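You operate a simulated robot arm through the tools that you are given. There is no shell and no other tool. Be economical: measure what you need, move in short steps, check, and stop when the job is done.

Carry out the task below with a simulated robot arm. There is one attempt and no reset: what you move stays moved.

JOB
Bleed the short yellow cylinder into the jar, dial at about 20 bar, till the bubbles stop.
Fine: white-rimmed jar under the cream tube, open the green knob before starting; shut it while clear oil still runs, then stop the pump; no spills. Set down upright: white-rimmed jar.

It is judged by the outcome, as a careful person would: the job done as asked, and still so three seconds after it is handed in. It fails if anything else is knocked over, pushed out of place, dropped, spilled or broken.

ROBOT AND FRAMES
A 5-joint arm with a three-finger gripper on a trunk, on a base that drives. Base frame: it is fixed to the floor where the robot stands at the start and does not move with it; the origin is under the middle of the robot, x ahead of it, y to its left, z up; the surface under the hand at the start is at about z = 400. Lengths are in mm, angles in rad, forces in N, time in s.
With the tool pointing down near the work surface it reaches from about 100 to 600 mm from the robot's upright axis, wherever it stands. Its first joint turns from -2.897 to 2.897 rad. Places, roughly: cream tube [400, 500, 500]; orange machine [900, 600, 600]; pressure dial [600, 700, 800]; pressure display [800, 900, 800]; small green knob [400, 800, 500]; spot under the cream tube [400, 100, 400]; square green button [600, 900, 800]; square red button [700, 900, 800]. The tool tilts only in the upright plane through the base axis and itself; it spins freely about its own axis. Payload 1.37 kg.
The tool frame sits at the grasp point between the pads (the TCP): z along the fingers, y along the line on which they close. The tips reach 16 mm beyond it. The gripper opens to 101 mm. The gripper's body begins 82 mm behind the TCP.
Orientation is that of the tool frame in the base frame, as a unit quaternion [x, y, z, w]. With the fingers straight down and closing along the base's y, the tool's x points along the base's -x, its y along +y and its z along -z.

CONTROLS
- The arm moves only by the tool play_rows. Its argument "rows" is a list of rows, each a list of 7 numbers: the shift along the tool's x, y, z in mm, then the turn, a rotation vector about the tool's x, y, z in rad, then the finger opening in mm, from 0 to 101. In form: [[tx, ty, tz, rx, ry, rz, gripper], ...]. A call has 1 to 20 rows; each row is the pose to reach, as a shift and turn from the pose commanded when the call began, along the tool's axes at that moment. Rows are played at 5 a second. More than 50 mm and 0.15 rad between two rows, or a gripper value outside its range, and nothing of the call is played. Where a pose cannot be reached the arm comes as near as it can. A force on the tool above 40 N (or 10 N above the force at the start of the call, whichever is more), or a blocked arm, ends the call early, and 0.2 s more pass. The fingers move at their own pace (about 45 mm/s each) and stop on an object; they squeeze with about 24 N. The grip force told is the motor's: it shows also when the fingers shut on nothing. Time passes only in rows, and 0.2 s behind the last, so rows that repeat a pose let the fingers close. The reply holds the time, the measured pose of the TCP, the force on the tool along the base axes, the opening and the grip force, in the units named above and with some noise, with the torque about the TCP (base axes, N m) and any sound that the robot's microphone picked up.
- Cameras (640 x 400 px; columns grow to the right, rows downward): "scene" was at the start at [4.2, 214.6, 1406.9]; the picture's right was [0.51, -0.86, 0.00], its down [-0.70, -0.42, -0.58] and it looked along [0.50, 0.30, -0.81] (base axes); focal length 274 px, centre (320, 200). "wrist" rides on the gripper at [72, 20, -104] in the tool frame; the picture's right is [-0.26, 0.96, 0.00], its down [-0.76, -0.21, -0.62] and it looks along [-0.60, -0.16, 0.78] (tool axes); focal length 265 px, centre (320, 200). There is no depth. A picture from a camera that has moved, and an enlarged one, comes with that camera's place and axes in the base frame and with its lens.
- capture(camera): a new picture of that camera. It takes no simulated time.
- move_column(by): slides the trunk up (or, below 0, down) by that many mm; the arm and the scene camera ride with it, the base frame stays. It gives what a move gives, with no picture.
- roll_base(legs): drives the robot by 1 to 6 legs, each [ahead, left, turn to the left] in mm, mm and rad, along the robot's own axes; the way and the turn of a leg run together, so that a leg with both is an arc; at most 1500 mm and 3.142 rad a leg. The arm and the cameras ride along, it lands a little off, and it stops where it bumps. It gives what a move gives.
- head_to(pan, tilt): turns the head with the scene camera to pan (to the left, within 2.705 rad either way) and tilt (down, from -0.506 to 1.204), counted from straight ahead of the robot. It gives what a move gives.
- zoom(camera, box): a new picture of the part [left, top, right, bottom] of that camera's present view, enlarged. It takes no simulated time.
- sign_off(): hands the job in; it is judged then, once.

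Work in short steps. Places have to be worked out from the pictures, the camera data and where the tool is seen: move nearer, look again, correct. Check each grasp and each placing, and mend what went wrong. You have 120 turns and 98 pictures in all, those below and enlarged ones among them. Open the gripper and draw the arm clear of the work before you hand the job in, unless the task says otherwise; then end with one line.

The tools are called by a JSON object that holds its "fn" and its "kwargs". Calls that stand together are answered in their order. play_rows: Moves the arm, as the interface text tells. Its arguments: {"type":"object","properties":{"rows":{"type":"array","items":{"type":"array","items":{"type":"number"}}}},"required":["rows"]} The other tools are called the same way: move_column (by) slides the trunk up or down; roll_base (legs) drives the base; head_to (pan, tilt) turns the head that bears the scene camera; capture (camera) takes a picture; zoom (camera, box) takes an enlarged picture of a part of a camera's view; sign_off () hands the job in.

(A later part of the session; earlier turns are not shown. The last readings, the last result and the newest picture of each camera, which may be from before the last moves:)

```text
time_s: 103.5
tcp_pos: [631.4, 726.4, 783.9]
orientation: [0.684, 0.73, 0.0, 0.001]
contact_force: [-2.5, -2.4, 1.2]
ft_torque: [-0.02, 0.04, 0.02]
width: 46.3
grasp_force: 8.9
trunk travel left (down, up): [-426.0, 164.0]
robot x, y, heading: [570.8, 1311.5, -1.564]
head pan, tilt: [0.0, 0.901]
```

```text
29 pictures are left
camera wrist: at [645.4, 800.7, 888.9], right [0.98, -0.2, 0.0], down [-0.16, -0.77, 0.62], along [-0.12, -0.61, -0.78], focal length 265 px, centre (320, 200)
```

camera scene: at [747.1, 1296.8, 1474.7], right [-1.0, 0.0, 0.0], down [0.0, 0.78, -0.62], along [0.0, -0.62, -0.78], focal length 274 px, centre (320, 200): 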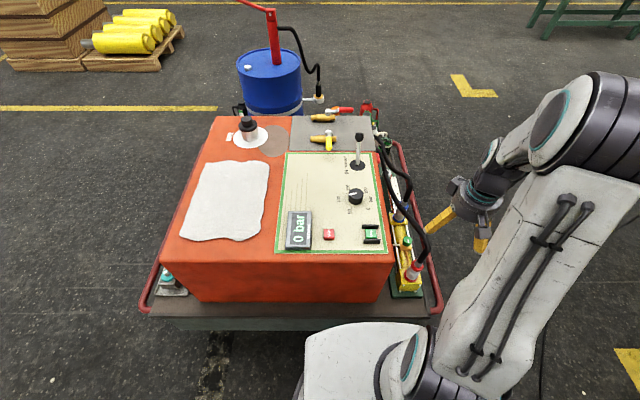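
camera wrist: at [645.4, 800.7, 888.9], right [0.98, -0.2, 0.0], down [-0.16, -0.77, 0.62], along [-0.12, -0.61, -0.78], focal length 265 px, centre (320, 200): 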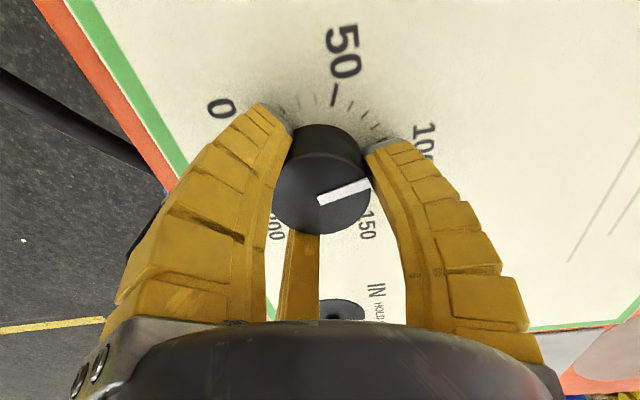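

Gripped at 46 mm. Turn counter-clockwise by 1.69 rad.

{"fn": "play_rows", "kwargs": {"rows": [[0, 0, 0, 0, 0, 0, 30], [0, 0, 0, 0, 0, -0.13, 30], [0, 0, 0, 0, 0, -0.26, 30], [0, 0, 0, 0, 0, -0.39, 30], [0, 0, 0, 0, 0, -0.52, 30], [0, 0, 0, 0, 0, -0.65, 30], [0, 0, 0, 0, 0, -0.78, 30], [0, 0, 0, 0, 0, -0.91, 30], [0, 0, 0, 0, 0, -1.04, 30], [0, 0, 0, 0, 0, -1.17, 30], [0, 0, 0, 0, 0, -1.3, 30], [0, 0, 0, 0, 0, -1.43, 30], [0, 0, 0, 0, 0, -1.56, 30], [0, 0, 0, 0, 0, -1.69, 30], [0, 0, 0, 0, 0, -1.69, 30]]}}

{"fn": "zoom", "kwargs": {"camera": "wrist", "box": [230, 80, 430, 280]}}

```text
time_s: 106.7
tcp_pos: [629.7, 726.4, 783.9]
orientation: [-0.093, 0.996, -0.001, 0.0]
contact_force: [-6.1, -8.5, -2.3]
ft_torque: [-0.11, 0.13, 0.01]
width: 41.7
grasp_force: 28.3
trunk travel left (down, up): [-426.0, 164.0]
robot x, y, heading: [570.4, 1308.9, -1.568]
head pan, tilt: [0.0, 0.901]
```

```text
2.00 times, centred on (330, 180) of wrist
camera zoom: at [555.2, 733.7, 890.0], right [0.08, 1.0, 0.0], down [0.78, -0.06, 0.62], along [0.62, -0.05, -0.78], focal length 531 px, centre (300, 240)
```

zoom: 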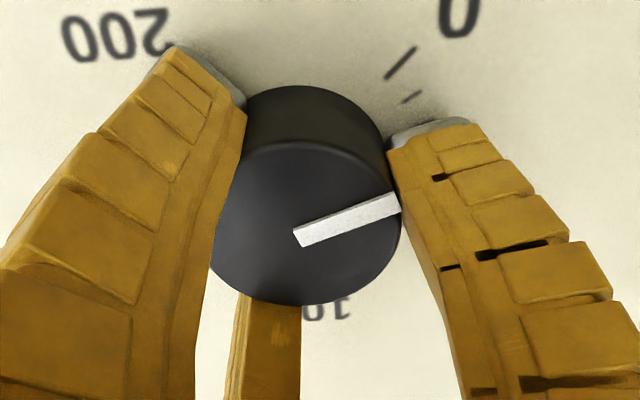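

Pointer azimuth ≈110°, i.e. ~18–20 bar. Release, lift, and read it from above.

{"fn": "play_rows", "kwargs": {"rows": [[0, 0, 0, 0, 0, 0, 60], [0, 0, 0, 0, 0, 0, 90], [0, 0, 0, 0, 0, 0, 100], [0, 0, -30, 0, 0, 0, 100], [0, 0, -70, 0, 0, 0, 100], [0, 0, -110, 0, 0, 0, 100], [0, 0, -110, 0, 0, 0, 100]]}}

{"fn": "zoom", "kwargs": {"camera": "wrist", "box": [230, 20, 410, 190]}}

```text
time_s: 108.3
tcp_pos: [630.4, 726.7, 895.4]
orientation: [-0.093, 0.996, 0.0, 0.0]
contact_force: [-0.2, 0.9, 0.0]
ft_torque: [0.03, 0.03, 0.02]
width: 100.0
grasp_force: 0.1
trunk travel left (down, up): [-426.0, 164.0]
robot x, y, heading: [569.6, 1311.7, -1.569]
head pan, tilt: [0.0, 0.901]
```

```text
2.35 times, centred on (320, 105) of wrist
camera zoom: at [556.2, 733.2, 1000.4], right [0.08, 1.0, 0.0], down [0.78, -0.06, 0.62], along [0.62, -0.05, -0.78], focal length 624 px, centre (320, 424)
```

zoom: 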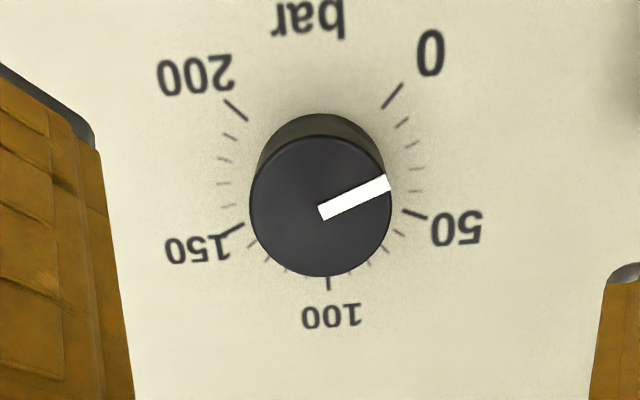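

Dial pointer sits at ≈20 bar. Now lift, turn back and drive around to the cart's front, facing the green knob.

{"fn": "move_column", "kwargs": {"by": 100}}

{"fn": "roll_base", "kwargs": {"legs": [[0, 0, 1.565], [-640, 0, 0], [0, -540, 0]]}}

{"fn": "head_to", "kwargs": {"pan": 0.15, "tilt": 0.95}}

{"fn": "capture", "kwargs": {"camera": "scene"}}

```text
time_s: 109.6
tcp_pos: [630.6, 726.2, 994.3]
orientation: [-0.093, 0.996, 0.0, 0.0]
contact_force: [-0.1, -0.4, -0.9]
ft_torque: [0.02, 0.02, 0.02]
width: 100.0
grasp_force: 0.1
trunk travel left (down, up): [-526.0, 64.0]
robot x, y, heading: [568.6, 1308.8, -1.566]
head pan, tilt: [0.0, 0.901]
```

```text
time_s: 119.7
tcp_pos: [517.3, 826.9, 994.4]
orientation: [0.767, -0.641, 0.0, -0.001]
contact_force: [-0.1, -0.2, 0.8]
ft_torque: [0.01, -0.01, 0.0]
width: 99.8
grasp_force: 0.1
trunk travel left (down, up): [-526.0, 64.0]
robot x, y, heading: [-67.6, 771.1, -0.003]
head pan, tilt: [0.0, 0.901]
```

```text
time_s: 120.4
tcp_pos: [518.0, 827.0, 995.0]
orientation: [0.767, -0.642, 0.001, -0.001]
contact_force: [0.1, -0.4, 0.4]
ft_torque: [0.01, 0.04, 0.03]
width: 99.8
grasp_force: 0.2
trunk travel left (down, up): [-526.0, 64.0]
robot x, y, heading: [-64.9, 765.9, -0.006]
head pan, tilt: [0.15, 0.949]
```

```text
26 pictures are left
camera scene: at [-51.7, 957.3, 1571.1], right [0.15, -0.99, 0.0], down [-0.8, -0.12, -0.58], along [0.58, 0.09, -0.81], focal length 274 px, centre (320, 200)
```

scene: 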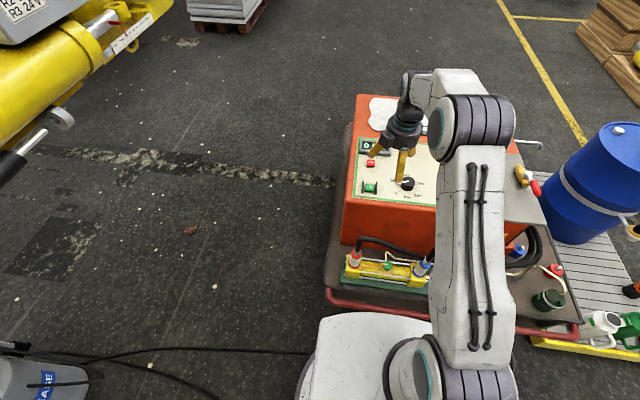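

Respin the hand to its neutral orientation while moving back over the front edge at (350, 757).

{"fn": "play_rows", "kwargs": {"rows": [[3, 14, 0, 0, 0, 0.137, 100], [6, 27, 0, 0, 0, 0.275, 100], [9, 41, 0, 0, 0, 0.412, 100], [12, 55, 0, 0, 0, 0.549, 100], [15, 68, 0, 0, 0, 0.687, 100], [18, 82, 0, 0, 0, 0.824, 100], [21, 96, 0, 0, 0, 0.961, 100], [24, 109, 0, 0, 0, 1.098, 100], [27, 123, 0, 0, 0, 1.236, 100], [30, 137, 0, 0, 0, 1.373, 100], [33, 150, 0, 0, 0, 1.51, 100], [36, 164, 0, 0, 0, 1.648, 100], [39, 178, 0, 0, 0, 1.785, 100], [39, 178, 0, 0, 0, 1.785, 100]]}}

{"fn": "move_column", "kwargs": {"by": -200}}

{"fn": "capture", "kwargs": {"camera": "wrist"}}

{"fn": "zoom", "kwargs": {"camera": "scene", "box": [330, 200, 450, 300]}}

```text
time_s: 123.4
tcp_pos: [348.5, 755.9, 994.8]
orientation: [0.019, 1.0, 0.0, 0.001]
contact_force: [-0.9, -0.6, 0.1]
ft_torque: [-0.01, -0.04, 0.01]
width: 99.9
grasp_force: 0.1
trunk travel left (down, up): [-526.0, 64.0]
robot x, y, heading: [-63.8, 767.3, -0.003]
head pan, tilt: [0.15, 0.949]
```

```text
time_s: 125.5
tcp_pos: [349.7, 756.7, 793.5]
orientation: [0.017, 1.0, 0.0, 0.001]
contact_force: [-0.2, -0.4, -0.6]
ft_torque: [-0.01, -0.04, 0.0]
width: 99.8
grasp_force: 0.1
trunk travel left (down, up): [-326.0, 264.0]
robot x, y, heading: [-64.7, 772.7, -0.007]
head pan, tilt: [0.15, 0.949]
```

```text
25 pictures are left
camera wrist: at [277.7, 779.2, 899.8], right [0.3, 0.95, 0.0], down [0.75, -0.23, 0.62], along [0.59, -0.19, -0.78], focal length 265 px, centre (320, 200)
```

wrist: 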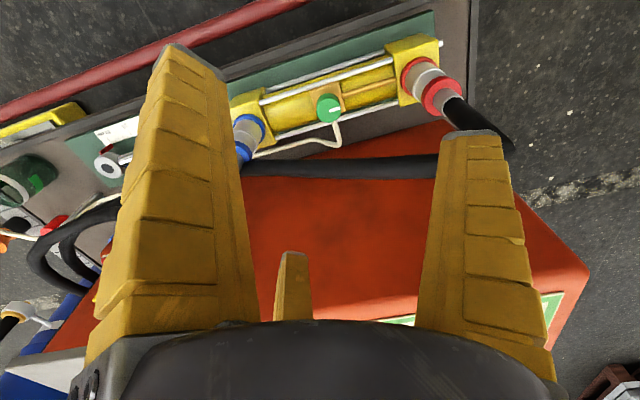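

```text
4.00 times, centred on (390, 250) of scene
camera zoom: at [-51.8, 957.4, 1371.1], right [0.15, -0.99, 0.0], down [-0.8, -0.12, -0.58], along [0.58, 0.09, -0.81], focal length 1098 px, centre (40, 0)
```

zoom: 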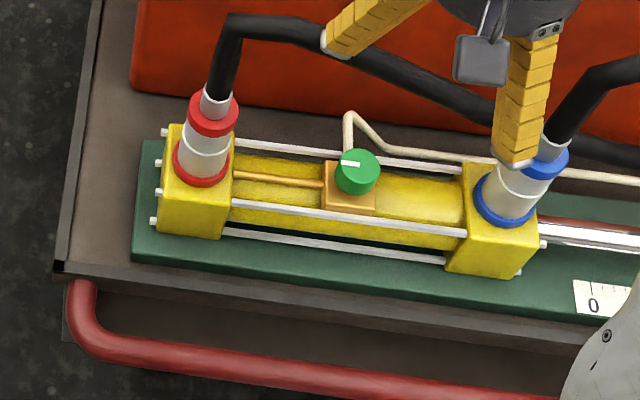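

Knob at ≈(407, 752, 530); the hose passes over it on the machine side near (418, 748, 668). Tilt 0.5 rad outward and back off to a pre-pose on the tilted axis, fingers partly closed.

{"fn": "play_rows", "kwargs": {"rows": [[8, -1, 20, 0, -0.1, 0, 85], [16, -2, 42, 0, -0.2, 0, 75], [24, -3, 65, 0, -0.3, 0, 70], [32, -4, 88, 0, -0.4, 0, 70], [32, -4, 110, 0, -0.5, 0, 70], [32, -4, 110, 0, -0.5, 0, 70]]}}

```text
time_s: 127.0
tcp_pos: [352.7, 755.2, 677.8]
orientation: [0.017, 0.968, -0.006, 0.248]
contact_force: [-0.1, 0.0, 0.2]
ft_torque: [-0.02, 0.01, 0.0]
width: 72.7
grasp_force: 1.6
out of reach, approached as far as the arm can: row 4, 5, 6
trunk travel left (down, up): [-326.0, 264.0]
robot x, y, heading: [-63.9, 768.0, -0.006]
head pan, tilt: [0.15, 0.949]
```

Inner-radius limit; back the base 50 mm for room, then spin the hand to 0.8 rad relative.

{"fn": "roll_base", "kwargs": {"legs": [[-50, 0, 0]]}}

{"fn": "play_rows", "kwargs": {"rows": [[0, 0, 0, 0, 0, -0.13, 70], [0, 0, 0, 0, 0, -0.26, 70], [0, 0, 0, 0, 0, -0.4, 70], [0, 0, 0, 0, 0, -0.53, 70], [0, 0, 0, 0, 0, -0.66, 70], [0, 0, 0, 0, 0, -0.8, 70], [0, 0, 0, 0, 0, -0.8, 70]]}}

{"fn": "capture", "kwargs": {"camera": "wrist"}}

{"fn": "capture", "kwargs": {"camera": "scene"}}

```text
time_s: 127.9
tcp_pos: [303.1, 755.4, 678.3]
orientation: [0.017, 0.969, -0.005, 0.247]
contact_force: [0.7, 0.6, 0.4]
ft_torque: [0.0, 0.0, 0.01]
width: 72.8
grasp_force: 1.8
trunk travel left (down, up): [-326.0, 264.0]
robot x, y, heading: [-111.5, 767.4, -0.003]
head pan, tilt: [0.15, 0.949]
```

```text
time_s: 129.5
tcp_pos: [302.2, 755.1, 679.4]
orientation: [-0.362, 0.899, -0.101, 0.226]
contact_force: [0.2, 0.0, -0.1]
ft_torque: [0.02, 0.04, 0.03]
width: 72.8
grasp_force: 2.1
trunk travel left (down, up): [-326.0, 264.0]
robot x, y, heading: [-112.7, 773.7, -0.005]
head pan, tilt: [0.15, 0.949]
```

```text
23 pictures are left
camera wrist: at [194.6, 721.7, 740.9], right [-0.42, 0.88, -0.25], down [0.31, 0.39, 0.87], along [0.86, 0.28, -0.43], focal length 265 px, centre (320, 200)
```

wrist: 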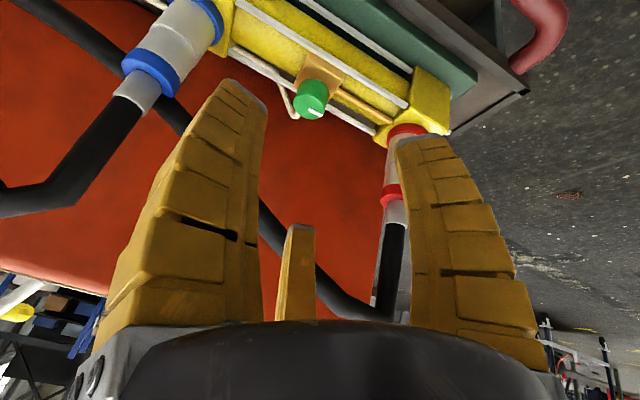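

```text
22 pictures are left
camera scene: at [-102.0, 957.6, 1371.1], right [0.15, -0.99, 0.0], down [-0.8, -0.12, -0.58], along [0.58, 0.09, -0.81], focal length 274 px, centre (320, 200)
```

scene: 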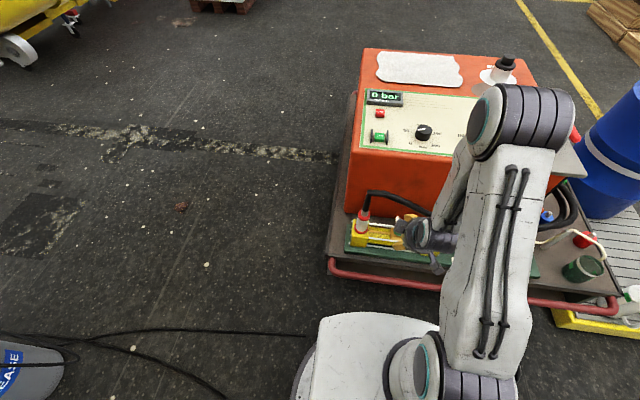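

Knob resolves to (402, 750, 530). Advance 140 mm along the tilted axis and check alignment.

{"fn": "play_rows", "kwargs": {"rows": [[-3, -4, 35, 0, 0, 0, 75], [-6, -8, 70, 0, 0, 0, 75], [-9, -11, 105, 0, 0, 0, 75], [-9, -11, 140, 0, 0, 0, 75], [-9, -11, 140, 0, 0, 0, 75]]}}

{"fn": "capture", "kwargs": {"camera": "wrist"}}

```text
time_s: 130.7
tcp_pos: [383.0, 752.4, 561.1]
orientation: [-0.362, 0.899, -0.102, 0.225]
contact_force: [0.3, 0.2, -0.8]
ft_torque: [0.03, 0.02, -0.01]
width: 77.9
grasp_force: 2.0
trunk travel left (down, up): [-326.0, 264.0]
robot x, y, heading: [-120.4, 768.5, -0.001]
head pan, tilt: [0.15, 0.949]
```

```text
21 pictures are left
camera wrist: at [274.1, 718.5, 623.6], right [-0.41, 0.88, -0.24], down [0.31, 0.39, 0.87], along [0.86, 0.28, -0.43], focal length 265 px, centre (320, 200)
```

wrist: 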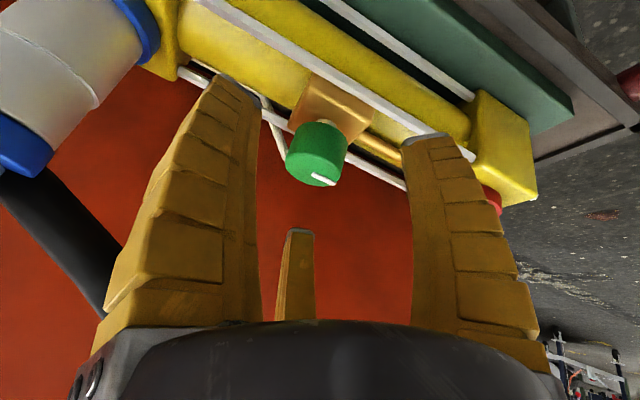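

Knob top is at about (404, 752, 541). Narrow the fingers to 60 mm and advance the last ~31 mm, then close on the knob.

{"fn": "play_rows", "kwargs": {"rows": [[-2, -2, 0, 0, 0, 0, 62], [-4, -3, 12, 0, 0, 0, 60], [-4.7, -3.8, 24, 0, 0, 0, 60], [-4.7, -3.8, 31, 0, 0, 0, 60], [-4.7, -3.8, 31, 0, 0, 0, 45], [-4.7, -3.8, 31, 0, 0, 0, 30], [-4.7, -3.8, 31, 0, 0, 0, 25], [-4.7, -3.8, 31, 0, 0, 0, 25]]}}

{"fn": "capture", "kwargs": {"camera": "wrist"}}

```text
time_s: 132.5
tcp_pos: [401.7, 751.6, 538.8]
orientation: [-0.361, 0.899, -0.101, 0.226]
contact_force: [-4.3, 7.2, 9.9]
ft_torque: [0.05, -0.05, 0.06]
width: 30.8
grasp_force: 27.6
trunk travel left (down, up): [-326.0, 264.0]
robot x, y, heading: [-116.4, 771.4, -0.001]
head pan, tilt: [0.15, 0.949]
```

```text
20 pictures are left
camera wrist: at [293.4, 718.5, 600.7], right [-0.41, 0.88, -0.25], down [0.31, 0.39, 0.87], along [0.86, 0.28, -0.43], focal length 265 px, centre (320, 200)
```

wrist: 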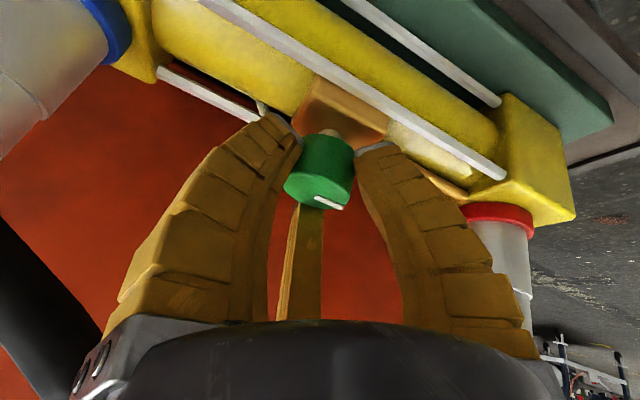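

Gripped (30.8 mm). Turn counter-clockwise ~0.8 rad and see whether the white mark follows.

{"fn": "play_rows", "kwargs": {"rows": [[0, 0, 0, 0, 0, -0.1, 22], [0, 0, 0, 0, 0, -0.2, 22], [0, 0, 0, 0, 0, -0.3, 22], [0, 0, 0, 0, 0, -0.4, 22], [0, 0, 0, 0, 0, -0.5, 22], [0, 0, 0, 0, 0, -0.6, 22], [0, 0, 0, 0, 0, -0.7, 22], [0, 0, 0, 0, 0, -0.8, 22]]}}

{"fn": "capture", "kwargs": {"camera": "wrist"}}

```text
time_s: 134.3
tcp_pos: [400.3, 751.2, 537.2]
orientation: [-0.684, 0.686, -0.181, 0.166]
contact_force: [-15.7, 23.7, 3.8]
ft_torque: [0.58, 0.61, 0.1]
width: 33.4
grasp_force: 28.5
trunk travel left (down, up): [-326.0, 264.0]
robot x, y, heading: [-116.3, 767.8, -0.006]
head pan, tilt: [0.15, 0.949]
```

```text
19 pictures are left
camera wrist: at [332.0, 682.0, 622.6], right [-0.85, 0.26, -0.46], down [-0.11, 0.77, 0.63], along [0.52, 0.58, -0.62], focal length 265 px, centre (320, 200)
```

wrist: 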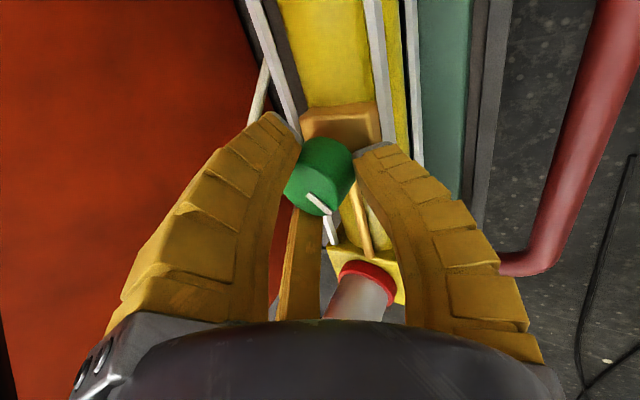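

The mark followed (~45° CCW). Side load is building from the tilt, so regrip and turn another 0.8 rad.

{"fn": "play_rows", "kwargs": {"rows": [[0, 0, 0, 0, 0, 0, 40], [0, 0, 0, 0, 0, 0, 48], [0, 0, 0, 0, 0, 0, 48], [0, 0, 0, 0, 0, 0, 30], [0, 0, 0, 0, 0, 0, 22], [0, 0, 0, 0, 0, 0, 22], [0, 0, 0, 0, 0, -0.1, 22], [0, 0, 0, 0, 0, -0.2, 22], [0, 0, 0, 0, 0, -0.3, 22], [0, 0, 0, 0, 0, -0.4, 22], [0, 0, 0, 0, 0, -0.5, 22], [0, 0, 0, 0, 0, -0.6, 22], [0, 0, 0, 0, 0, -0.7, 22], [0, 0, 0, 0, 0, -0.8, 22]]}}

{"fn": "capture", "kwargs": {"camera": "wrist"}}

```text
time_s: 137.3
tcp_pos: [402.4, 751.6, 539.5]
orientation: [0.897, -0.366, 0.234, -0.084]
contact_force: [-9.2, 5.3, 5.7]
ft_torque: [0.32, 0.2, -0.15]
width: 27.0
grasp_force: 28.1
trunk travel left (down, up): [-326.0, 264.0]
robot x, y, heading: [-117.1, 769.2, -0.001]
head pan, tilt: [0.15, 0.949]
```

```text
18 pictures are left
camera wrist: at [385.0, 689.5, 651.8], right [-0.76, -0.51, -0.41], down [-0.64, 0.69, 0.34], along [0.11, 0.52, -0.85], focal length 265 px, centre (320, 200)
```

wrist: 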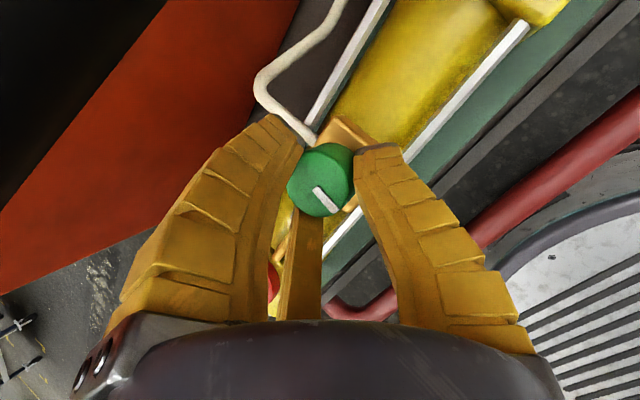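

Mark has turned ~85° CCW and points to the front: knob is open. Release, withdraw along the tool axis, and rise clear.

{"fn": "play_rows", "kwargs": {"rows": [[0, 0, 0, 0, 0, 0, 40], [0, 0, 0, 0, 0, 0, 56], [0, 0, 0, 0, 0, 0, 62], [0, 0, 0, 0, 0, 0, 62], [0, 0, -30, 0, 0, 0, 62], [0, 0, -70, 0, 0, 0, 62], [0, 0, -110, 0, 0, 0, 62], [0, 0, -150, 0, 0, 0, 40], [14, -13, -185, 0, 0, 0, 20], [32, -29, -229, 0, 0, 0, 5], [50, -45, -273, 0, 0, 0, 0], [68, -61, -317, 0, 0, 0, 0], [68, -61, -317, 0, 0, 0, 0]]}}

{"fn": "zoom", "kwargs": {"camera": "scene", "box": [350, 90, 450, 260]}}

```text
refused: row 10 steps farther than a row can; nothing moved
```

```text
2.35 times, centred on (400, 175) of scene
camera zoom: at [-103.1, 957.9, 1371.1], right [0.15, -0.99, 0.0], down [-0.8, -0.12, -0.58], along [0.58, 0.09, -0.81], focal length 646 px, centre (132, 259)
```

zoom: 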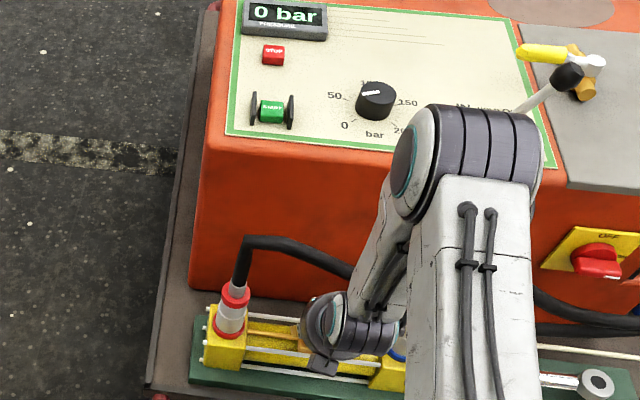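

Same plan, smaller steps.

{"fn": "play_rows", "kwargs": {"rows": [[0, 0, 0, 0, 0, 0, 40], [0, 0, 0, 0, 0, 0, 56], [0, 0, 0, 0, 0, 0, 62], [0, 0, 0, 0, 0, 0, 62], [0, 0, -30, 0, 0, 0, 62], [0, 0, -70, 0, 0, 0, 62], [0, 0, -110, 0, 0, 0, 62], [0, 0, -150, 0, 0, 0, 40], [14, -13, -185, 0, 0, 0, 20], [29, -26, -222, 0, 0, 0, 5], [44, -39, -259, 0, 0, 0, 0], [59, -52, -296, 0, 0, 0, 0], [68, -61, -317, 0, 0, 0, 0]]}}

{"fn": "zoom", "kwargs": {"camera": "scene", "box": [340, 90, 480, 260]}}

```text
time_s: 140.1
tcp_pos: [329.0, 753.3, 861.7]
orientation: [0.896, -0.368, 0.233, -0.083]
contact_force: [0.6, -1.2, -0.4]
ft_torque: [-0.02, 0.04, 0.02]
width: 0.0
grasp_force: 23.6
trunk travel left (down, up): [-326.0, 264.0]
robot x, y, heading: [-110.8, 767.6, -0.003]
head pan, tilt: [0.15, 0.949]
```

```text
2.35 times, centred on (410, 175) of scene
camera zoom: at [-102.1, 957.6, 1371.0], right [0.15, -0.99, 0.0], down [-0.8, -0.12, -0.58], along [0.58, 0.09, -0.81], focal length 646 px, centre (108, 259)
```

zoom: 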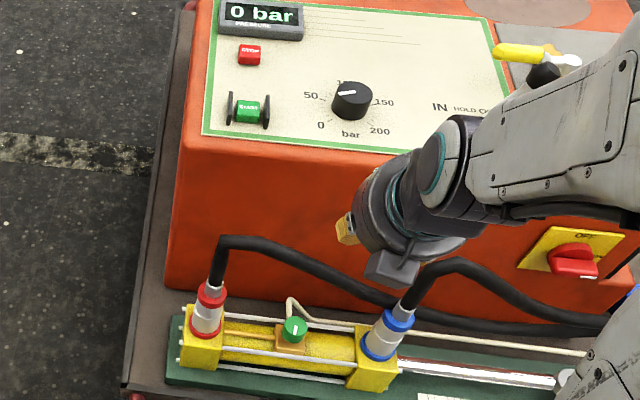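

Knob mark now points front; display 0 bar. Move the closed hand above START (598, 871).

{"fn": "play_rows", "kwargs": {"rows": [[11, -34, 19, 0.01, -0.009, -0.025, 0], [22, -69, 38, 0.02, -0.018, -0.05, 0], [33, -103, 57, 0.03, -0.027, -0.075, 0], [44, -138, 76, 0.04, -0.037, -0.1, 0], [55, -172, 95, 0.05, -0.046, -0.125, 0], [66, -207, 115, 0.06, -0.055, -0.15, 0], [77, -241, 133.6, 0.071, -0.064, -0.174, 0], [77, -241, 133.6, 0.071, -0.064, -0.174, 0]]}}

{"fn": "zoom", "kwargs": {"camera": "scene", "box": [340, 80, 440, 180]}}

{"fn": "capture", "kwargs": {"camera": "wrist"}}

```text
time_s: 141.9
tcp_pos: [590.9, 868.1, 849.1]
orientation: [0.929, -0.275, 0.223, -0.106]
contact_force: [0.2, 1.3, -0.5]
ft_torque: [0.02, 0.0, 0.0]
width: 0.4
grasp_force: 24.0
trunk travel left (down, up): [-326.0, 264.0]
robot x, y, heading: [-112.9, 769.7, -0.006]
head pan, tilt: [0.15, 0.949]
```

```text
4.00 times, centred on (390, 130) of scene
camera zoom: at [-101.7, 957.7, 1371.1], right [0.15, -0.99, 0.0], down [-0.8, -0.12, -0.58], along [0.58, 0.09, -0.81], focal length 1098 px, centre (40, 480)
```

zoom: 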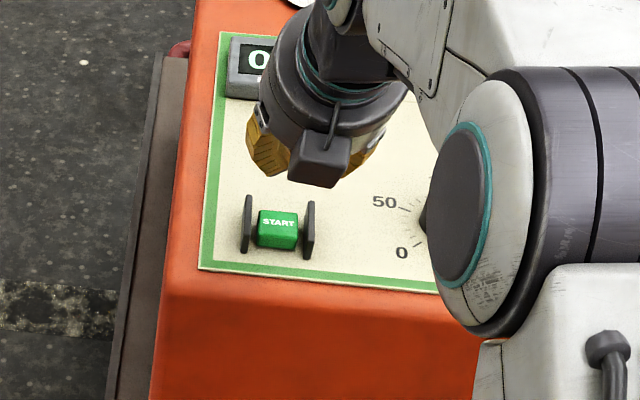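

```text
14 pictures are left
camera wrist: at [585.7, 804.2, 961.1], right [-0.65, -0.65, -0.4], down [-0.76, 0.55, 0.34], along [0.0, 0.53, -0.85], focal length 265 px, centre (320, 200)
```

wrist: 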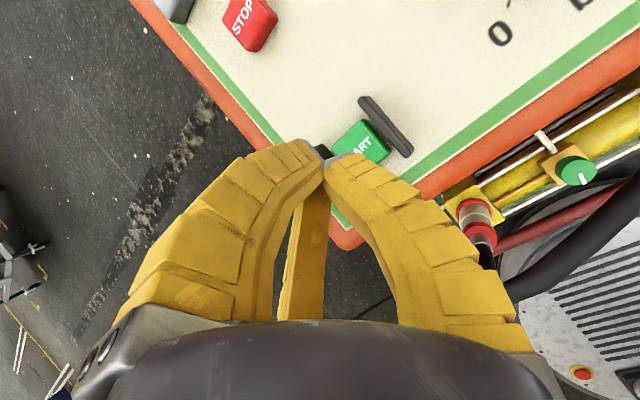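

Tip is lined up over START (≈599, 868). Press straight down gently and lift off.

{"fn": "play_rows", "kwargs": {"rows": [[-7.1, 6.4, 17.5, 0, 0, 0, 0], [-14.2, 12.8, 35, 0, 0, 0, 0], [-18.5, 16.6, 45.6, 0, 0, 0, 0], [-20.3, 18.2, 50, 0, 0, 0, 0], [-21.4, 19.2, 52.6, 0, 0, 0, 0], [-22.4, 20.1, 55.3, 0, 0, 0, 0], [-23.5, 21.1, 57.9, 0, 0, 0, 0], [-24.2, 21.7, 59.6, 0, 0, 0, 0], [-18, 16, 44, 0, 0, 0, 0], [-7, 6.4, 17.5, 0, 0, 0, 0]]}}

{"fn": "zoom", "kwargs": {"camera": "scene", "box": [340, 60, 500, 160]}}

```text
time_s: 144.1
tcp_pos: [589.7, 872.3, 825.6]
orientation: [0.93, -0.276, 0.22, -0.105]
contact_force: [-0.1, 0.6, -0.3]
ft_torque: [0.0, 0.04, 0.03]
width: 0.0
grasp_force: 24.2
trunk travel left (down, up): [-326.0, 264.0]
robot x, y, heading: [-116.5, 767.6, -0.001]
head pan, tilt: [0.15, 0.949]
heard: click
```

```text
4.00 times, centred on (420, 110) of scene
camera zoom: at [-101.9, 957.5, 1370.7], right [0.15, -0.99, 0.0], down [-0.8, -0.12, -0.58], along [0.58, 0.09, -0.81], focal length 1098 px, centre (-80, 560)
```

zoom: 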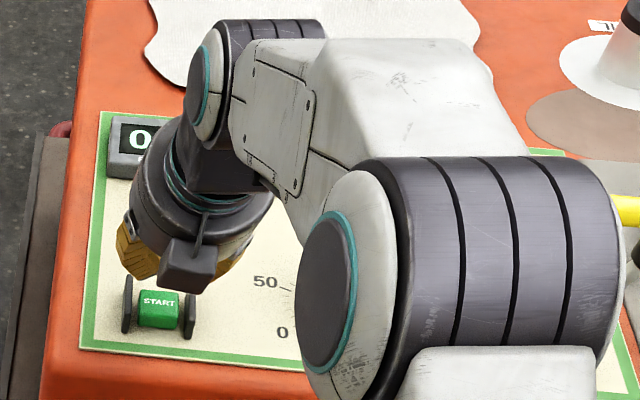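

A click — START pressed. Go back toward the knob's stand-off pose, then look at display and jar.

{"fn": "play_rows", "kwargs": {"rows": [[-16.7, 29.8, -23.2, -0.01, 0.009, 0.025, 0], [-33.3, 59.6, -46.4, -0.02, 0.018, 0.05, 0], [-50, 89.4, -69.6, -0.03, 0.027, 0.075, 0], [-66.6, 119.3, -92.7, -0.04, 0.036, 0.1, 0], [-83.3, 149, -116, -0.05, 0.045, 0.125, 0], [-100, 179, -139, -0.06, 0.054, 0.15, 10], [-116.6, 208.7, -162.3, -0.0695, 0.0628, 0.1746, 30]]}}

{"fn": "capture", "kwargs": {"camera": "scene"}}

```text
time_s: 145.7
tcp_pos: [328.5, 754.5, 861.2]
orientation: [0.897, -0.367, 0.232, -0.085]
contact_force: [-0.4, -0.1, -0.2]
ft_torque: [0.01, 0.04, 0.01]
width: 34.6
grasp_force: 3.5
trunk travel left (down, up): [-326.0, 264.0]
robot x, y, heading: [-111.9, 771.8, -0.002]
head pan, tilt: [0.15, 0.949]
```

```text
12 pictures are left
camera scene: at [-102.1, 957.6, 1371.1], right [0.15, -0.99, 0.0], down [-0.8, -0.12, -0.58], along [0.58, 0.09, -0.81], focal length 274 px, centre (320, 200)
```

scene: 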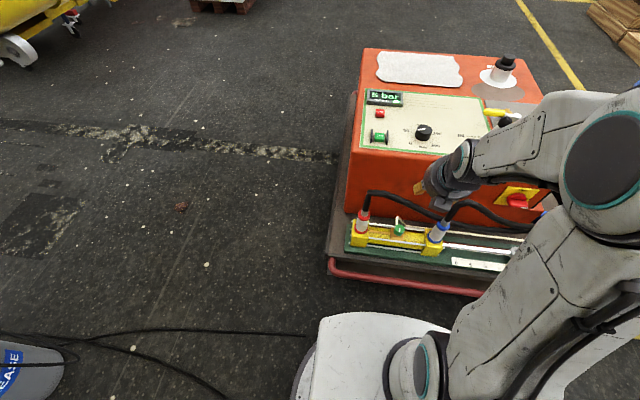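

Display has changed from 0. Lower to the knob stand-off pose and zoom the display.

{"fn": "play_rows", "kwargs": {"rows": [[-13.6, 12.2, 33.3, 0, 0, 0, 62], [-27.2, 24.5, 66.6, 0, 0, 0, 62], [-40.8, 36.7, 100, 0, 0, 0, 62], [-54.4, 49, 133.3, 0, 0, 0, 62], [-68, 61.2, 166.6, 0, 0, 0, 62]]}}

{"fn": "head_to", "kwargs": {"pan": -0.75, "tilt": 0.8}}

{"fn": "capture", "kwargs": {"camera": "scene"}}

```text
time_s: 146.9
tcp_pos: [329.1, 751.6, 672.9]
orientation: [0.896, -0.368, 0.233, -0.084]
contact_force: [0.3, 0.0, 0.6]
ft_torque: [0.0, -0.02, 0.04]
width: 65.3
grasp_force: 2.6
trunk travel left (down, up): [-326.0, 264.0]
robot x, y, heading: [-116.5, 767.9, -0.004]
head pan, tilt: [0.15, 0.949]
```

```text
time_s: 148.1
tcp_pos: [327.4, 751.5, 673.6]
orientation: [0.896, -0.367, 0.234, -0.083]
contact_force: [-0.5, -0.8, 0.0]
ft_torque: [-0.03, 0.0, -0.02]
width: 65.4
grasp_force: 2.5
trunk travel left (down, up): [-326.0, 264.0]
robot x, y, heading: [-116.5, 768.8, -0.003]
head pan, tilt: [-0.75, 0.799]
```

```text
11 pictures are left
camera scene: at [-115.0, 891.8, 1382.6], right [-0.68, -0.73, 0.0], down [-0.52, 0.49, -0.7], along [0.51, -0.48, -0.72], focal length 274 px, centre (320, 200)
```

scene: 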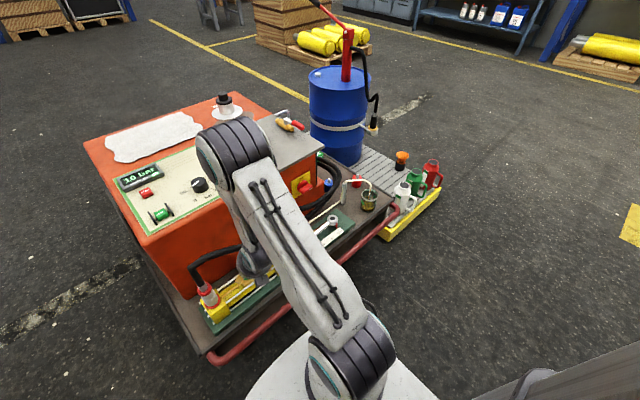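

Display and jar both visible here. Zoom on the jar and, separately, the display.

{"fn": "zoom", "kwargs": {"camera": "scene", "box": [345, 170, 395, 220]}}

{"fn": "zoom", "kwargs": {"camera": "scene", "box": [110, 155, 220, 235]}}

```text
8.00 times, centred on (370, 195) of scene
camera zoom: at [-115.0, 891.8, 1382.6], right [-0.68, -0.73, 0.0], down [-0.52, 0.49, -0.7], along [0.51, -0.48, -0.72], focal length 2195 px, centre (-80, 240)
```

zoom: 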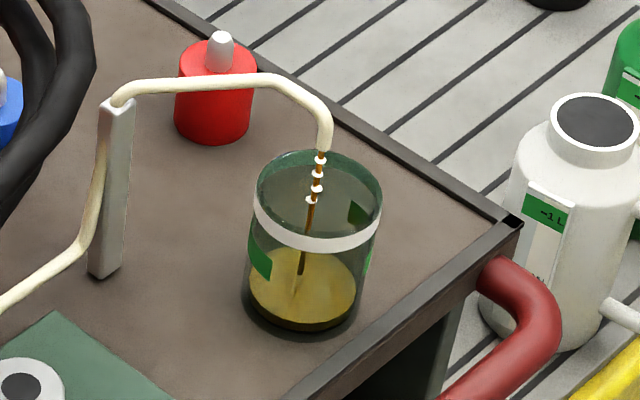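

```text
5.00 times, centred on (165, 195) of scene
camera zoom: at [-115.0, 891.8, 1382.6], right [-0.68, -0.73, 0.0], down [-0.52, 0.49, -0.7], along [0.51, -0.48, -0.72], focal length 1372 px, centre (1095, 225)
```

zoom: 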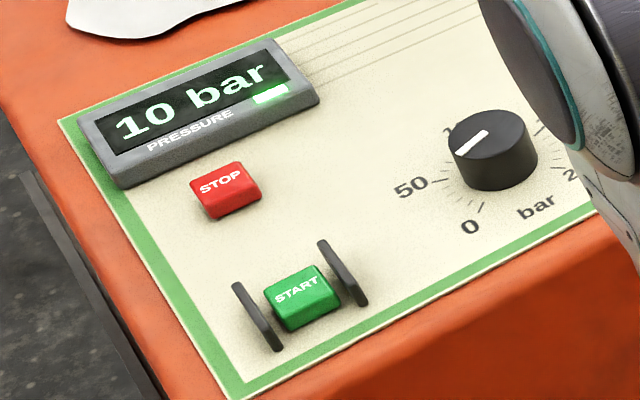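

Oil with bubbles runs into the jar, pressure 10 bar. Get a grip on the knob now, ready to shut it.

{"fn": "play_rows", "kwargs": {"rows": [[-0.5, -1, 40, 0, 0, 0, 62], [-1, -2, 80, 0, 0, 0, 62], [-1.3, -3.1, 120, 0, 0, 0, 60], [-1.3, -3.1, 153.7, 0, 0, 0, 60], [-1.3, -3.1, 153.7, 0, 0, 0, 40], [-1.3, -3.1, 153.7, 0, 0, 0, 22], [-1.3, -3.1, 153.7, 0, 0, 0, 22]]}}

{"fn": "zoom", "kwargs": {"camera": "scene", "box": [345, 170, 395, 220]}}

```text
time_s: 149.7
tcp_pos: [403.3, 751.3, 536.0]
orientation: [0.896, -0.368, 0.232, -0.085]
contact_force: [-8.2, -11.9, 3.0]
ft_torque: [-0.6, 0.07, -0.03]
width: 32.4
grasp_force: 27.8
trunk travel left (down, up): [-326.0, 264.0]
robot x, y, heading: [-115.4, 769.4, -0.004]
head pan, tilt: [-0.75, 0.799]
```

```text
8.00 times, centred on (370, 195) of scene
camera zoom: at [-115.8, 890.8, 1382.8], right [-0.68, -0.73, 0.0], down [-0.52, 0.49, -0.7], along [0.51, -0.48, -0.72], focal length 2195 px, centre (-80, 240)
```

zoom: 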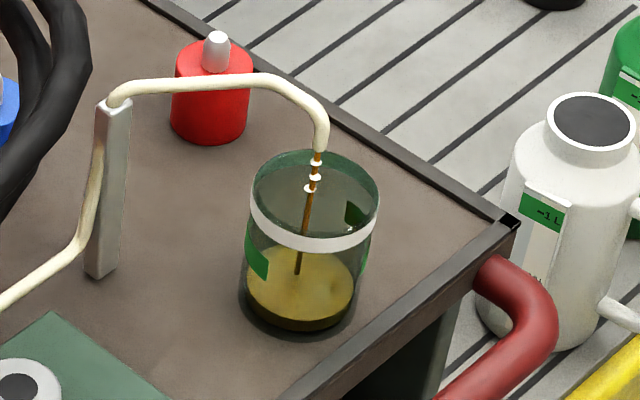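

Gripped; bubbles still present, jar about a fifth full. Wait 2 s and look again.

{"fn": "play_rows", "kwargs": {"rows": [[0, 0, 0, 0, 0, 0, 22], [0, 0, 0, 0, 0, 0, 22], [0, 0, 0, 0, 0, 0, 22], [0, 0, 0, 0, 0, 0, 22], [0, 0, 0, 0, 0, 0, 22], [0, 0, 0, 0, 0, 0, 22], [0, 0, 0, 0, 0, 0, 22], [0, 0, 0, 0, 0, 0, 22], [0, 0, 0, 0, 0, 0, 22], [0, 0, 0, 0, 0, 0, 22]]}}

{"fn": "zoom", "kwargs": {"camera": "scene", "box": [345, 170, 395, 220]}}

```text
time_s: 151.9
tcp_pos: [403.4, 751.3, 537.0]
orientation: [0.896, -0.368, 0.232, -0.087]
contact_force: [-16.1, -25.4, 2.9]
ft_torque: [-0.51, 0.21, -0.1]
width: 30.8
grasp_force: 27.8
trunk travel left (down, up): [-326.0, 264.0]
robot x, y, heading: [-119.0, 771.0, 0.002]
head pan, tilt: [-0.75, 0.799]
```

```text
8.00 times, centred on (370, 195) of scene
camera zoom: at [-116.4, 890.0, 1382.8], right [-0.68, -0.73, 0.0], down [-0.52, 0.49, -0.7], along [0.51, -0.48, -0.72], focal length 2195 px, centre (-80, 240)
```

zoom: 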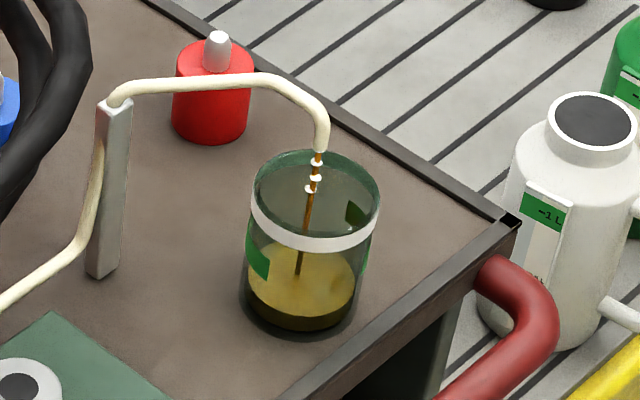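

Rising slowly, bubbles still there. Loosen the grip to relieve side load and wait ~4 s.

{"fn": "play_rows", "kwargs": {"rows": [[0, 0, 0, 0, 0, 0, 46], [0, 0, 0, 0, 0, 0, 46], [0, 0, 0, 0, 0, 0, 46], [0, 0, 0, 0, 0, 0, 46], [0, 0, 0, 0, 0, 0, 46], [0, 0, 0, 0, 0, 0, 46], [0, 0, 0, 0, 0, 0, 46], [0, 0, 0, 0, 0, 0, 46], [0, 0, 0, 0, 0, 0, 46], [0, 0, 0, 0, 0, 0, 46], [0, 0, 0, 0, 0, 0, 46], [0, 0, 0, 0, 0, 0, 46], [0, 0, 0, 0, 0, 0, 46], [0, 0, 0, 0, 0, 0, 46], [0, 0, 0, 0, 0, 0, 46], [0, 0, 0, 0, 0, 0, 46], [0, 0, 0, 0, 0, 0, 46], [0, 0, 0, 0, 0, 0, 46], [0, 0, 0, 0, 0, 0, 46], [0, 0, 0, 0, 0, 0, 46]]}}

{"fn": "zoom", "kwargs": {"camera": "scene", "box": [345, 170, 395, 220]}}

```text
time_s: 156.1
tcp_pos: [404.6, 752.8, 536.4]
orientation: [0.897, -0.367, 0.232, -0.086]
contact_force: [0.2, -0.2, 0.0]
ft_torque: [-0.01, 0.01, 0.0]
width: 50.1
grasp_force: 2.9
trunk travel left (down, up): [-326.0, 264.0]
robot x, y, heading: [-115.1, 767.1, -0.001]
head pan, tilt: [-0.75, 0.799]
```

```text
8.00 times, centred on (370, 195) of scene
camera zoom: at [-115.0, 891.7, 1382.6], right [-0.68, -0.73, 0.0], down [-0.52, 0.49, -0.7], along [0.51, -0.48, -0.72], focal length 2195 px, centre (-80, 240)
```

zoom: 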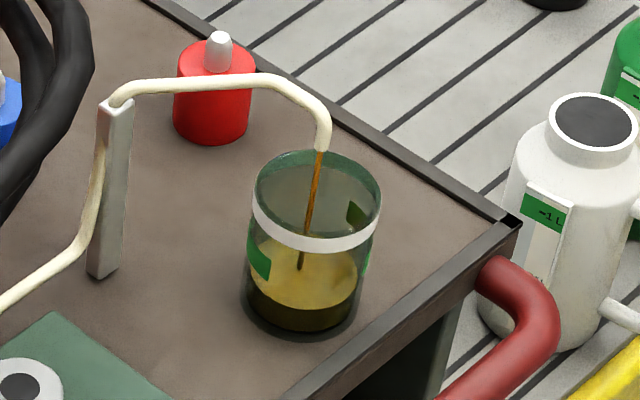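

Bubbles have stopped; clear oil runs. Shut the knob now: grip and turn clockwise, regripping midway.

{"fn": "play_rows", "kwargs": {"rows": [[0, 0, 0, 0, 0, 0, 30], [0, 0, 0, 0, 0, 0, 22], [0, 0, 0, 0, 0, 0, 22], [0, 0, 0, 0, 0, 0.12, 22], [0, 0, 0, 0, 0, 0.24, 22], [0, 0, 0, 0, 0, 0.36, 22], [0, 0, 0, 0, 0, 0.48, 22], [0, 0, 0, 0, 0, 0.6, 22], [0, 0, 0, 0, 0, 0.72, 22], [0, 0, 0, 0, 0, 0.8, 22], [0, 0, 0, 0, 0, 0.8, 46], [0, 0, 0, 0, 0, 0.8, 48], [0, 0, 0, 0, 0, 0.8, 30], [0, 0, 0, 0, 0, 0.8, 22], [0, 0, 0, 0, 0, 0.9, 22], [0, 0, 0, 0, 0, 1.03, 22], [0, 0, 0, 0, 0, 1.16, 22], [0, 0, 0, 0, 0, 1.29, 22], [0, 0, 0, 0, 0, 1.42, 22], [0, 0, 0, 0, 0, 1.55, 22]]}}

{"fn": "zoom", "kwargs": {"camera": "scene", "box": [345, 170, 395, 220]}}

```text
time_s: 160.3
tcp_pos: [403.4, 752.8, 537.0]
orientation: [-0.383, 0.89, -0.106, 0.223]
contact_force: [-12.3, 11.9, -1.3]
ft_torque: [0.2, 0.08, -0.02]
width: 33.5
grasp_force: 17.0
trunk travel left (down, up): [-326.0, 264.0]
robot x, y, heading: [-117.1, 772.4, 0.003]
head pan, tilt: [-0.75, 0.799]
```

```text
8.00 times, centred on (370, 195) of scene
camera zoom: at [-115.8, 892.6, 1382.6], right [-0.68, -0.73, 0.0], down [-0.52, 0.49, -0.7], along [0.51, -0.48, -0.72], focal length 2195 px, centre (-80, 240)
```

zoom: 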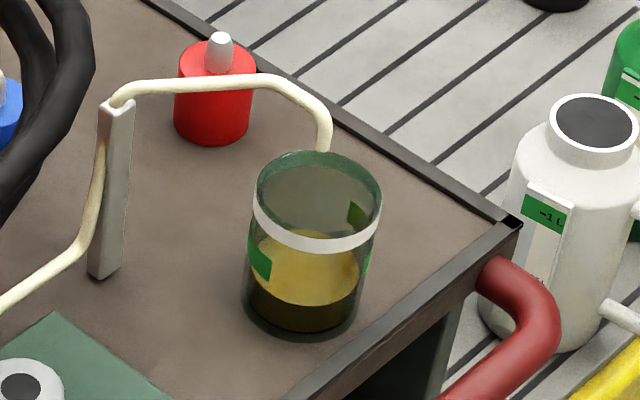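

Flow has stopped. Nudge a touch further to be sure it's shut, release and withdraw along the tool axis.

{"fn": "play_rows", "kwargs": {"rows": [[0, 0, 0, 0, 0, 0.06, 22], [0, 0, 0, 0, 0, 0.12, 22], [0, 0, 0, 0, 0, 0.12, 45], [0, 0, 0, 0, 0, 0.12, 60], [0, 0, 0, 0, 0, 0.12, 62], [0, 0, -30, 0, 0, 0.12, 62], [0, 0, -70, 0, 0, 0.12, 62], [0, 0, -110, 0, 0, 0.12, 50], [0, 0, -150, 0, 0, 0.12, 20], [0, 0, -150, 0, 0, 0.12, 0], [0, 0, -150, 0, 0, 0.12, 0]]}}

```text
time_s: 162.7
tcp_pos: [334.0, 754.6, 669.4]
orientation: [-0.329, 0.911, -0.093, 0.23]
contact_force: [0.3, -0.6, 0.8]
ft_torque: [-0.01, -0.01, 0.0]
width: 1.4
grasp_force: 10.3
trunk travel left (down, up): [-326.0, 264.0]
robot x, y, heading: [-115.3, 769.0, -0.001]
head pan, tilt: [-0.75, 0.799]
```

Raise the column and drive ahead 100 mm toward the cart for reach to STOP.

{"fn": "move_column", "kwargs": {"by": 190}}

{"fn": "roll_base", "kwargs": {"legs": [[95, 0, 0]]}}

{"fn": "head_to", "kwargs": {"pan": 0.15, "tilt": 0.9}}

```text
time_s: 164.8
tcp_pos: [334.6, 755.1, 858.4]
orientation: [-0.33, 0.911, -0.092, 0.23]
contact_force: [-0.5, -0.3, -0.1]
ft_torque: [0.01, 0.02, 0.0]
width: 0.0
grasp_force: 24.1
trunk travel left (down, up): [-516.0, 74.0]
robot x, y, heading: [-118.2, 769.1, -0.008]
head pan, tilt: [-0.75, 0.799]
```

```text
time_s: 165.9
tcp_pos: [427.5, 754.5, 858.0]
orientation: [-0.33, 0.911, -0.092, 0.229]
contact_force: [0.6, 0.9, -0.3]
ft_torque: [0.02, 0.07, -0.01]
width: 0.1
grasp_force: 24.5
trunk travel left (down, up): [-516.0, 74.0]
robot x, y, heading: [-20.5, 769.4, 0.002]
head pan, tilt: [-0.75, 0.799]
```

```text
time_s: 167.1
tcp_pos: [426.8, 754.9, 858.6]
orientation: [-0.329, 0.911, -0.092, 0.229]
contact_force: [-0.7, -0.3, -0.3]
ft_torque: [0.0, 0.0, 0.03]
width: 0.0
grasp_force: 23.8
trunk travel left (down, up): [-516.0, 74.0]
robot x, y, heading: [-22.5, 768.8, -0.005]
head pan, tilt: [0.15, 0.901]
```

Move out and up over the panel, toward STOP.

{"fn": "play_rows", "kwargs": {"rows": [[-40, -13.6, 0, -0.01, -0.009, -0.025, 0], [-79, -27.3, 0, -0.02, -0.018, -0.05, 0], [-119, -41, 0, -0.031, -0.027, -0.075, 0], [-158, -54.6, 0.5, -0.041, -0.036, -0.1, 0], [-198, -68.2, 0.8, -0.051, -0.0455, -0.125, 0], [-198, -68.2, 0.8, -0.051, -0.0455, -0.125, 0]]}}

{"fn": "move_column", "kwargs": {"by": -100}}

```text
time_s: 168.5
tcp_pos: [599.3, 829.1, 948.6]
orientation: [-0.394, 0.885, -0.076, 0.235]
contact_force: [0.2, 0.3, 0.5]
ft_torque: [0.0, -0.01, -0.03]
width: 0.2
grasp_force: 24.0
trunk travel left (down, up): [-516.0, 74.0]
robot x, y, heading: [-22.4, 769.4, -0.003]
head pan, tilt: [0.15, 0.901]
```

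```text
time_s: 169.8
tcp_pos: [599.3, 830.1, 849.4]
orientation: [-0.394, 0.886, -0.076, 0.235]
contact_force: [0.0, 0.6, 0.0]
ft_torque: [0.02, 0.01, 0.02]
width: 0.0
grasp_force: 24.6
trunk travel left (down, up): [-416.0, 174.0]
robot x, y, heading: [-21.6, 769.5, -0.001]
head pan, tilt: [0.15, 0.901]
```

{"fn": "play_rows", "kwargs": {"rows": [[-31.8, -16.5, 18.9, -0.005, -0.004, -0.012, 0], [-63.5, -33, 37.7, -0.01, -0.009, -0.024, 0], [-95.3, -49.5, 56.6, -0.0146, -0.0131, -0.036, 0], [-95.3, -49.5, 56.6, -0.0146, -0.0131, -0.036, 0]]}}

{"fn": "capture", "kwargs": {"camera": "wrist"}}

```text
time_s: 170.8
tcp_pos: [713.6, 867.8, 849.2]
orientation: [-0.412, 0.877, -0.071, 0.236]
contact_force: [0.4, -0.2, -1.2]
ft_torque: [0.02, 0.04, 0.01]
width: 0.0
grasp_force: 24.4
trunk travel left (down, up): [-416.0, 174.0]
robot x, y, heading: [-23.5, 771.6, -0.006]
head pan, tilt: [0.15, 0.901]
```

```text
4 pictures are left
camera wrist: at [610.7, 819.9, 910.2], right [-0.52, 0.83, -0.21], down [0.26, 0.39, 0.88], along [0.81, 0.4, -0.42], focal length 265 px, centre (320, 200)
```

wrist: 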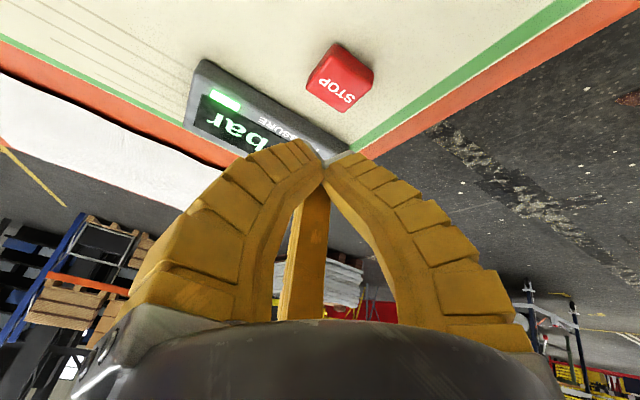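

STOP is at (717, 871) under the tip. Press straight down gently, then lift.

{"fn": "play_rows", "kwargs": {"rows": [[8.7, 8.5, 16.2, 0, 0, 0, 0], [15.8, 14.9, 33.7, 0, 0, 0, 0], [20.1, 18.7, 44.3, 0, 0, 0, 0], [21.9, 20.3, 48.6, 0, 0, 0, 0], [22.9, 21.2, 51.3, 0, 0, 0, 0], [24, 22.2, 53.9, 0, 0, 0, 0], [25.1, 23.2, 56.6, 0, 0, 0, 0], [25.8, 23.8, 58.3, 0, 0, 0, 0], [19, 18, 43, 0, 0, 0, 0], [8, 8, 16, 0, 0, 0, 0], [0, 0, -20, 0, 0, 0, 0]]}}

```text
time_s: 173.2
tcp_pos: [703.7, 867.8, 866.2]
orientation: [-0.412, 0.877, -0.071, 0.237]
contact_force: [-0.2, -0.2, 0.0]
ft_torque: [0.03, 0.0, -0.02]
width: 0.0
grasp_force: 28.0
trunk travel left (down, up): [-416.0, 174.0]
robot x, y, heading: [-25.9, 767.9, -0.002]
head pan, tilt: [0.15, 0.901]
heard: click
```

Click heard. Draw clear: raise the column, back the base off, open the hand, and look at the panel and jar.

{"fn": "move_column", "kwargs": {"by": 150}}

{"fn": "roll_base", "kwargs": {"legs": [[-350, 0, 0]]}}

{"fn": "play_rows", "kwargs": {"rows": [[0, 0, -20, 0, 0, 0, 40], [0, 0, -40, 0, 0, 0, 80], [0, 0, -40, 0, 0, 0, 100], [0, 0, -40, 0, 0, 0, 100]]}}

{"fn": "head_to", "kwargs": {"pan": -0.25, "tilt": 0.75}}

{"fn": "capture", "kwargs": {"camera": "scene"}}

```text
time_s: 174.9
tcp_pos: [703.6, 867.7, 1015.9]
orientation: [-0.412, 0.877, -0.071, 0.236]
contact_force: [-0.6, 0.4, 0.5]
ft_torque: [0.0, -0.02, -0.01]
width: 0.1
grasp_force: 28.0
trunk travel left (down, up): [-566.0, 24.0]
robot x, y, heading: [-24.2, 767.8, 0.006]
head pan, tilt: [0.15, 0.901]
```

```text
time_s: 177.2
tcp_pos: [346.7, 872.2, 1015.3]
orientation: [-0.415, 0.876, -0.071, 0.237]
contact_force: [0.6, 0.3, 0.4]
ft_torque: [0.0, 0.0, 0.02]
width: 0.0
grasp_force: 27.6
trunk travel left (down, up): [-566.0, 24.0]
robot x, y, heading: [-380.3, 768.5, 0.009]
head pan, tilt: [0.15, 0.901]
```

```text
time_s: 178.2
tcp_pos: [326.9, 869.9, 1051.5]
orientation: [-0.414, 0.876, -0.071, 0.237]
contact_force: [0.0, 0.3, -0.5]
ft_torque: [-0.03, 0.01, -0.01]
width: 99.9
grasp_force: 0.2
trunk travel left (down, up): [-566.0, 24.0]
robot x, y, heading: [-375.4, 767.8, 0.008]
head pan, tilt: [0.15, 0.901]
```

```text
time_s: 179.1
tcp_pos: [327.4, 868.6, 1050.9]
orientation: [-0.415, 0.876, -0.071, 0.237]
contact_force: [-0.1, 0.2, 0.3]
ft_torque: [-0.01, 0.0, 0.01]
width: 99.8
grasp_force: 0.0
trunk travel left (down, up): [-566.0, 24.0]
robot x, y, heading: [-379.3, 769.5, 0.002]
head pan, tilt: [-0.25, 0.75]
```

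```text
3 pictures are left
camera scene: at [-358.1, 925.8, 1626.6], right [-0.24, -0.97, 0.0], down [-0.66, 0.16, -0.73], along [0.71, -0.18, -0.68], focal length 274 px, centre (320, 200)
```

scene: 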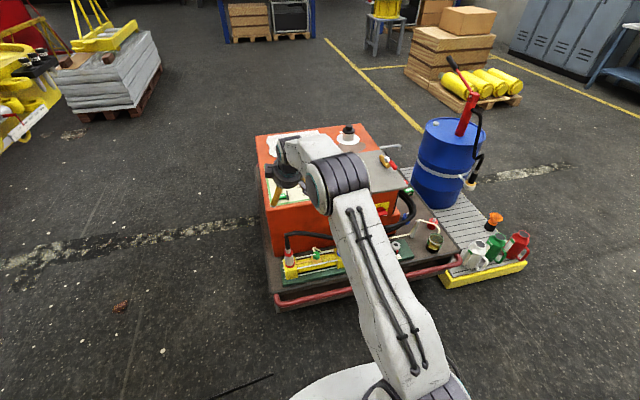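

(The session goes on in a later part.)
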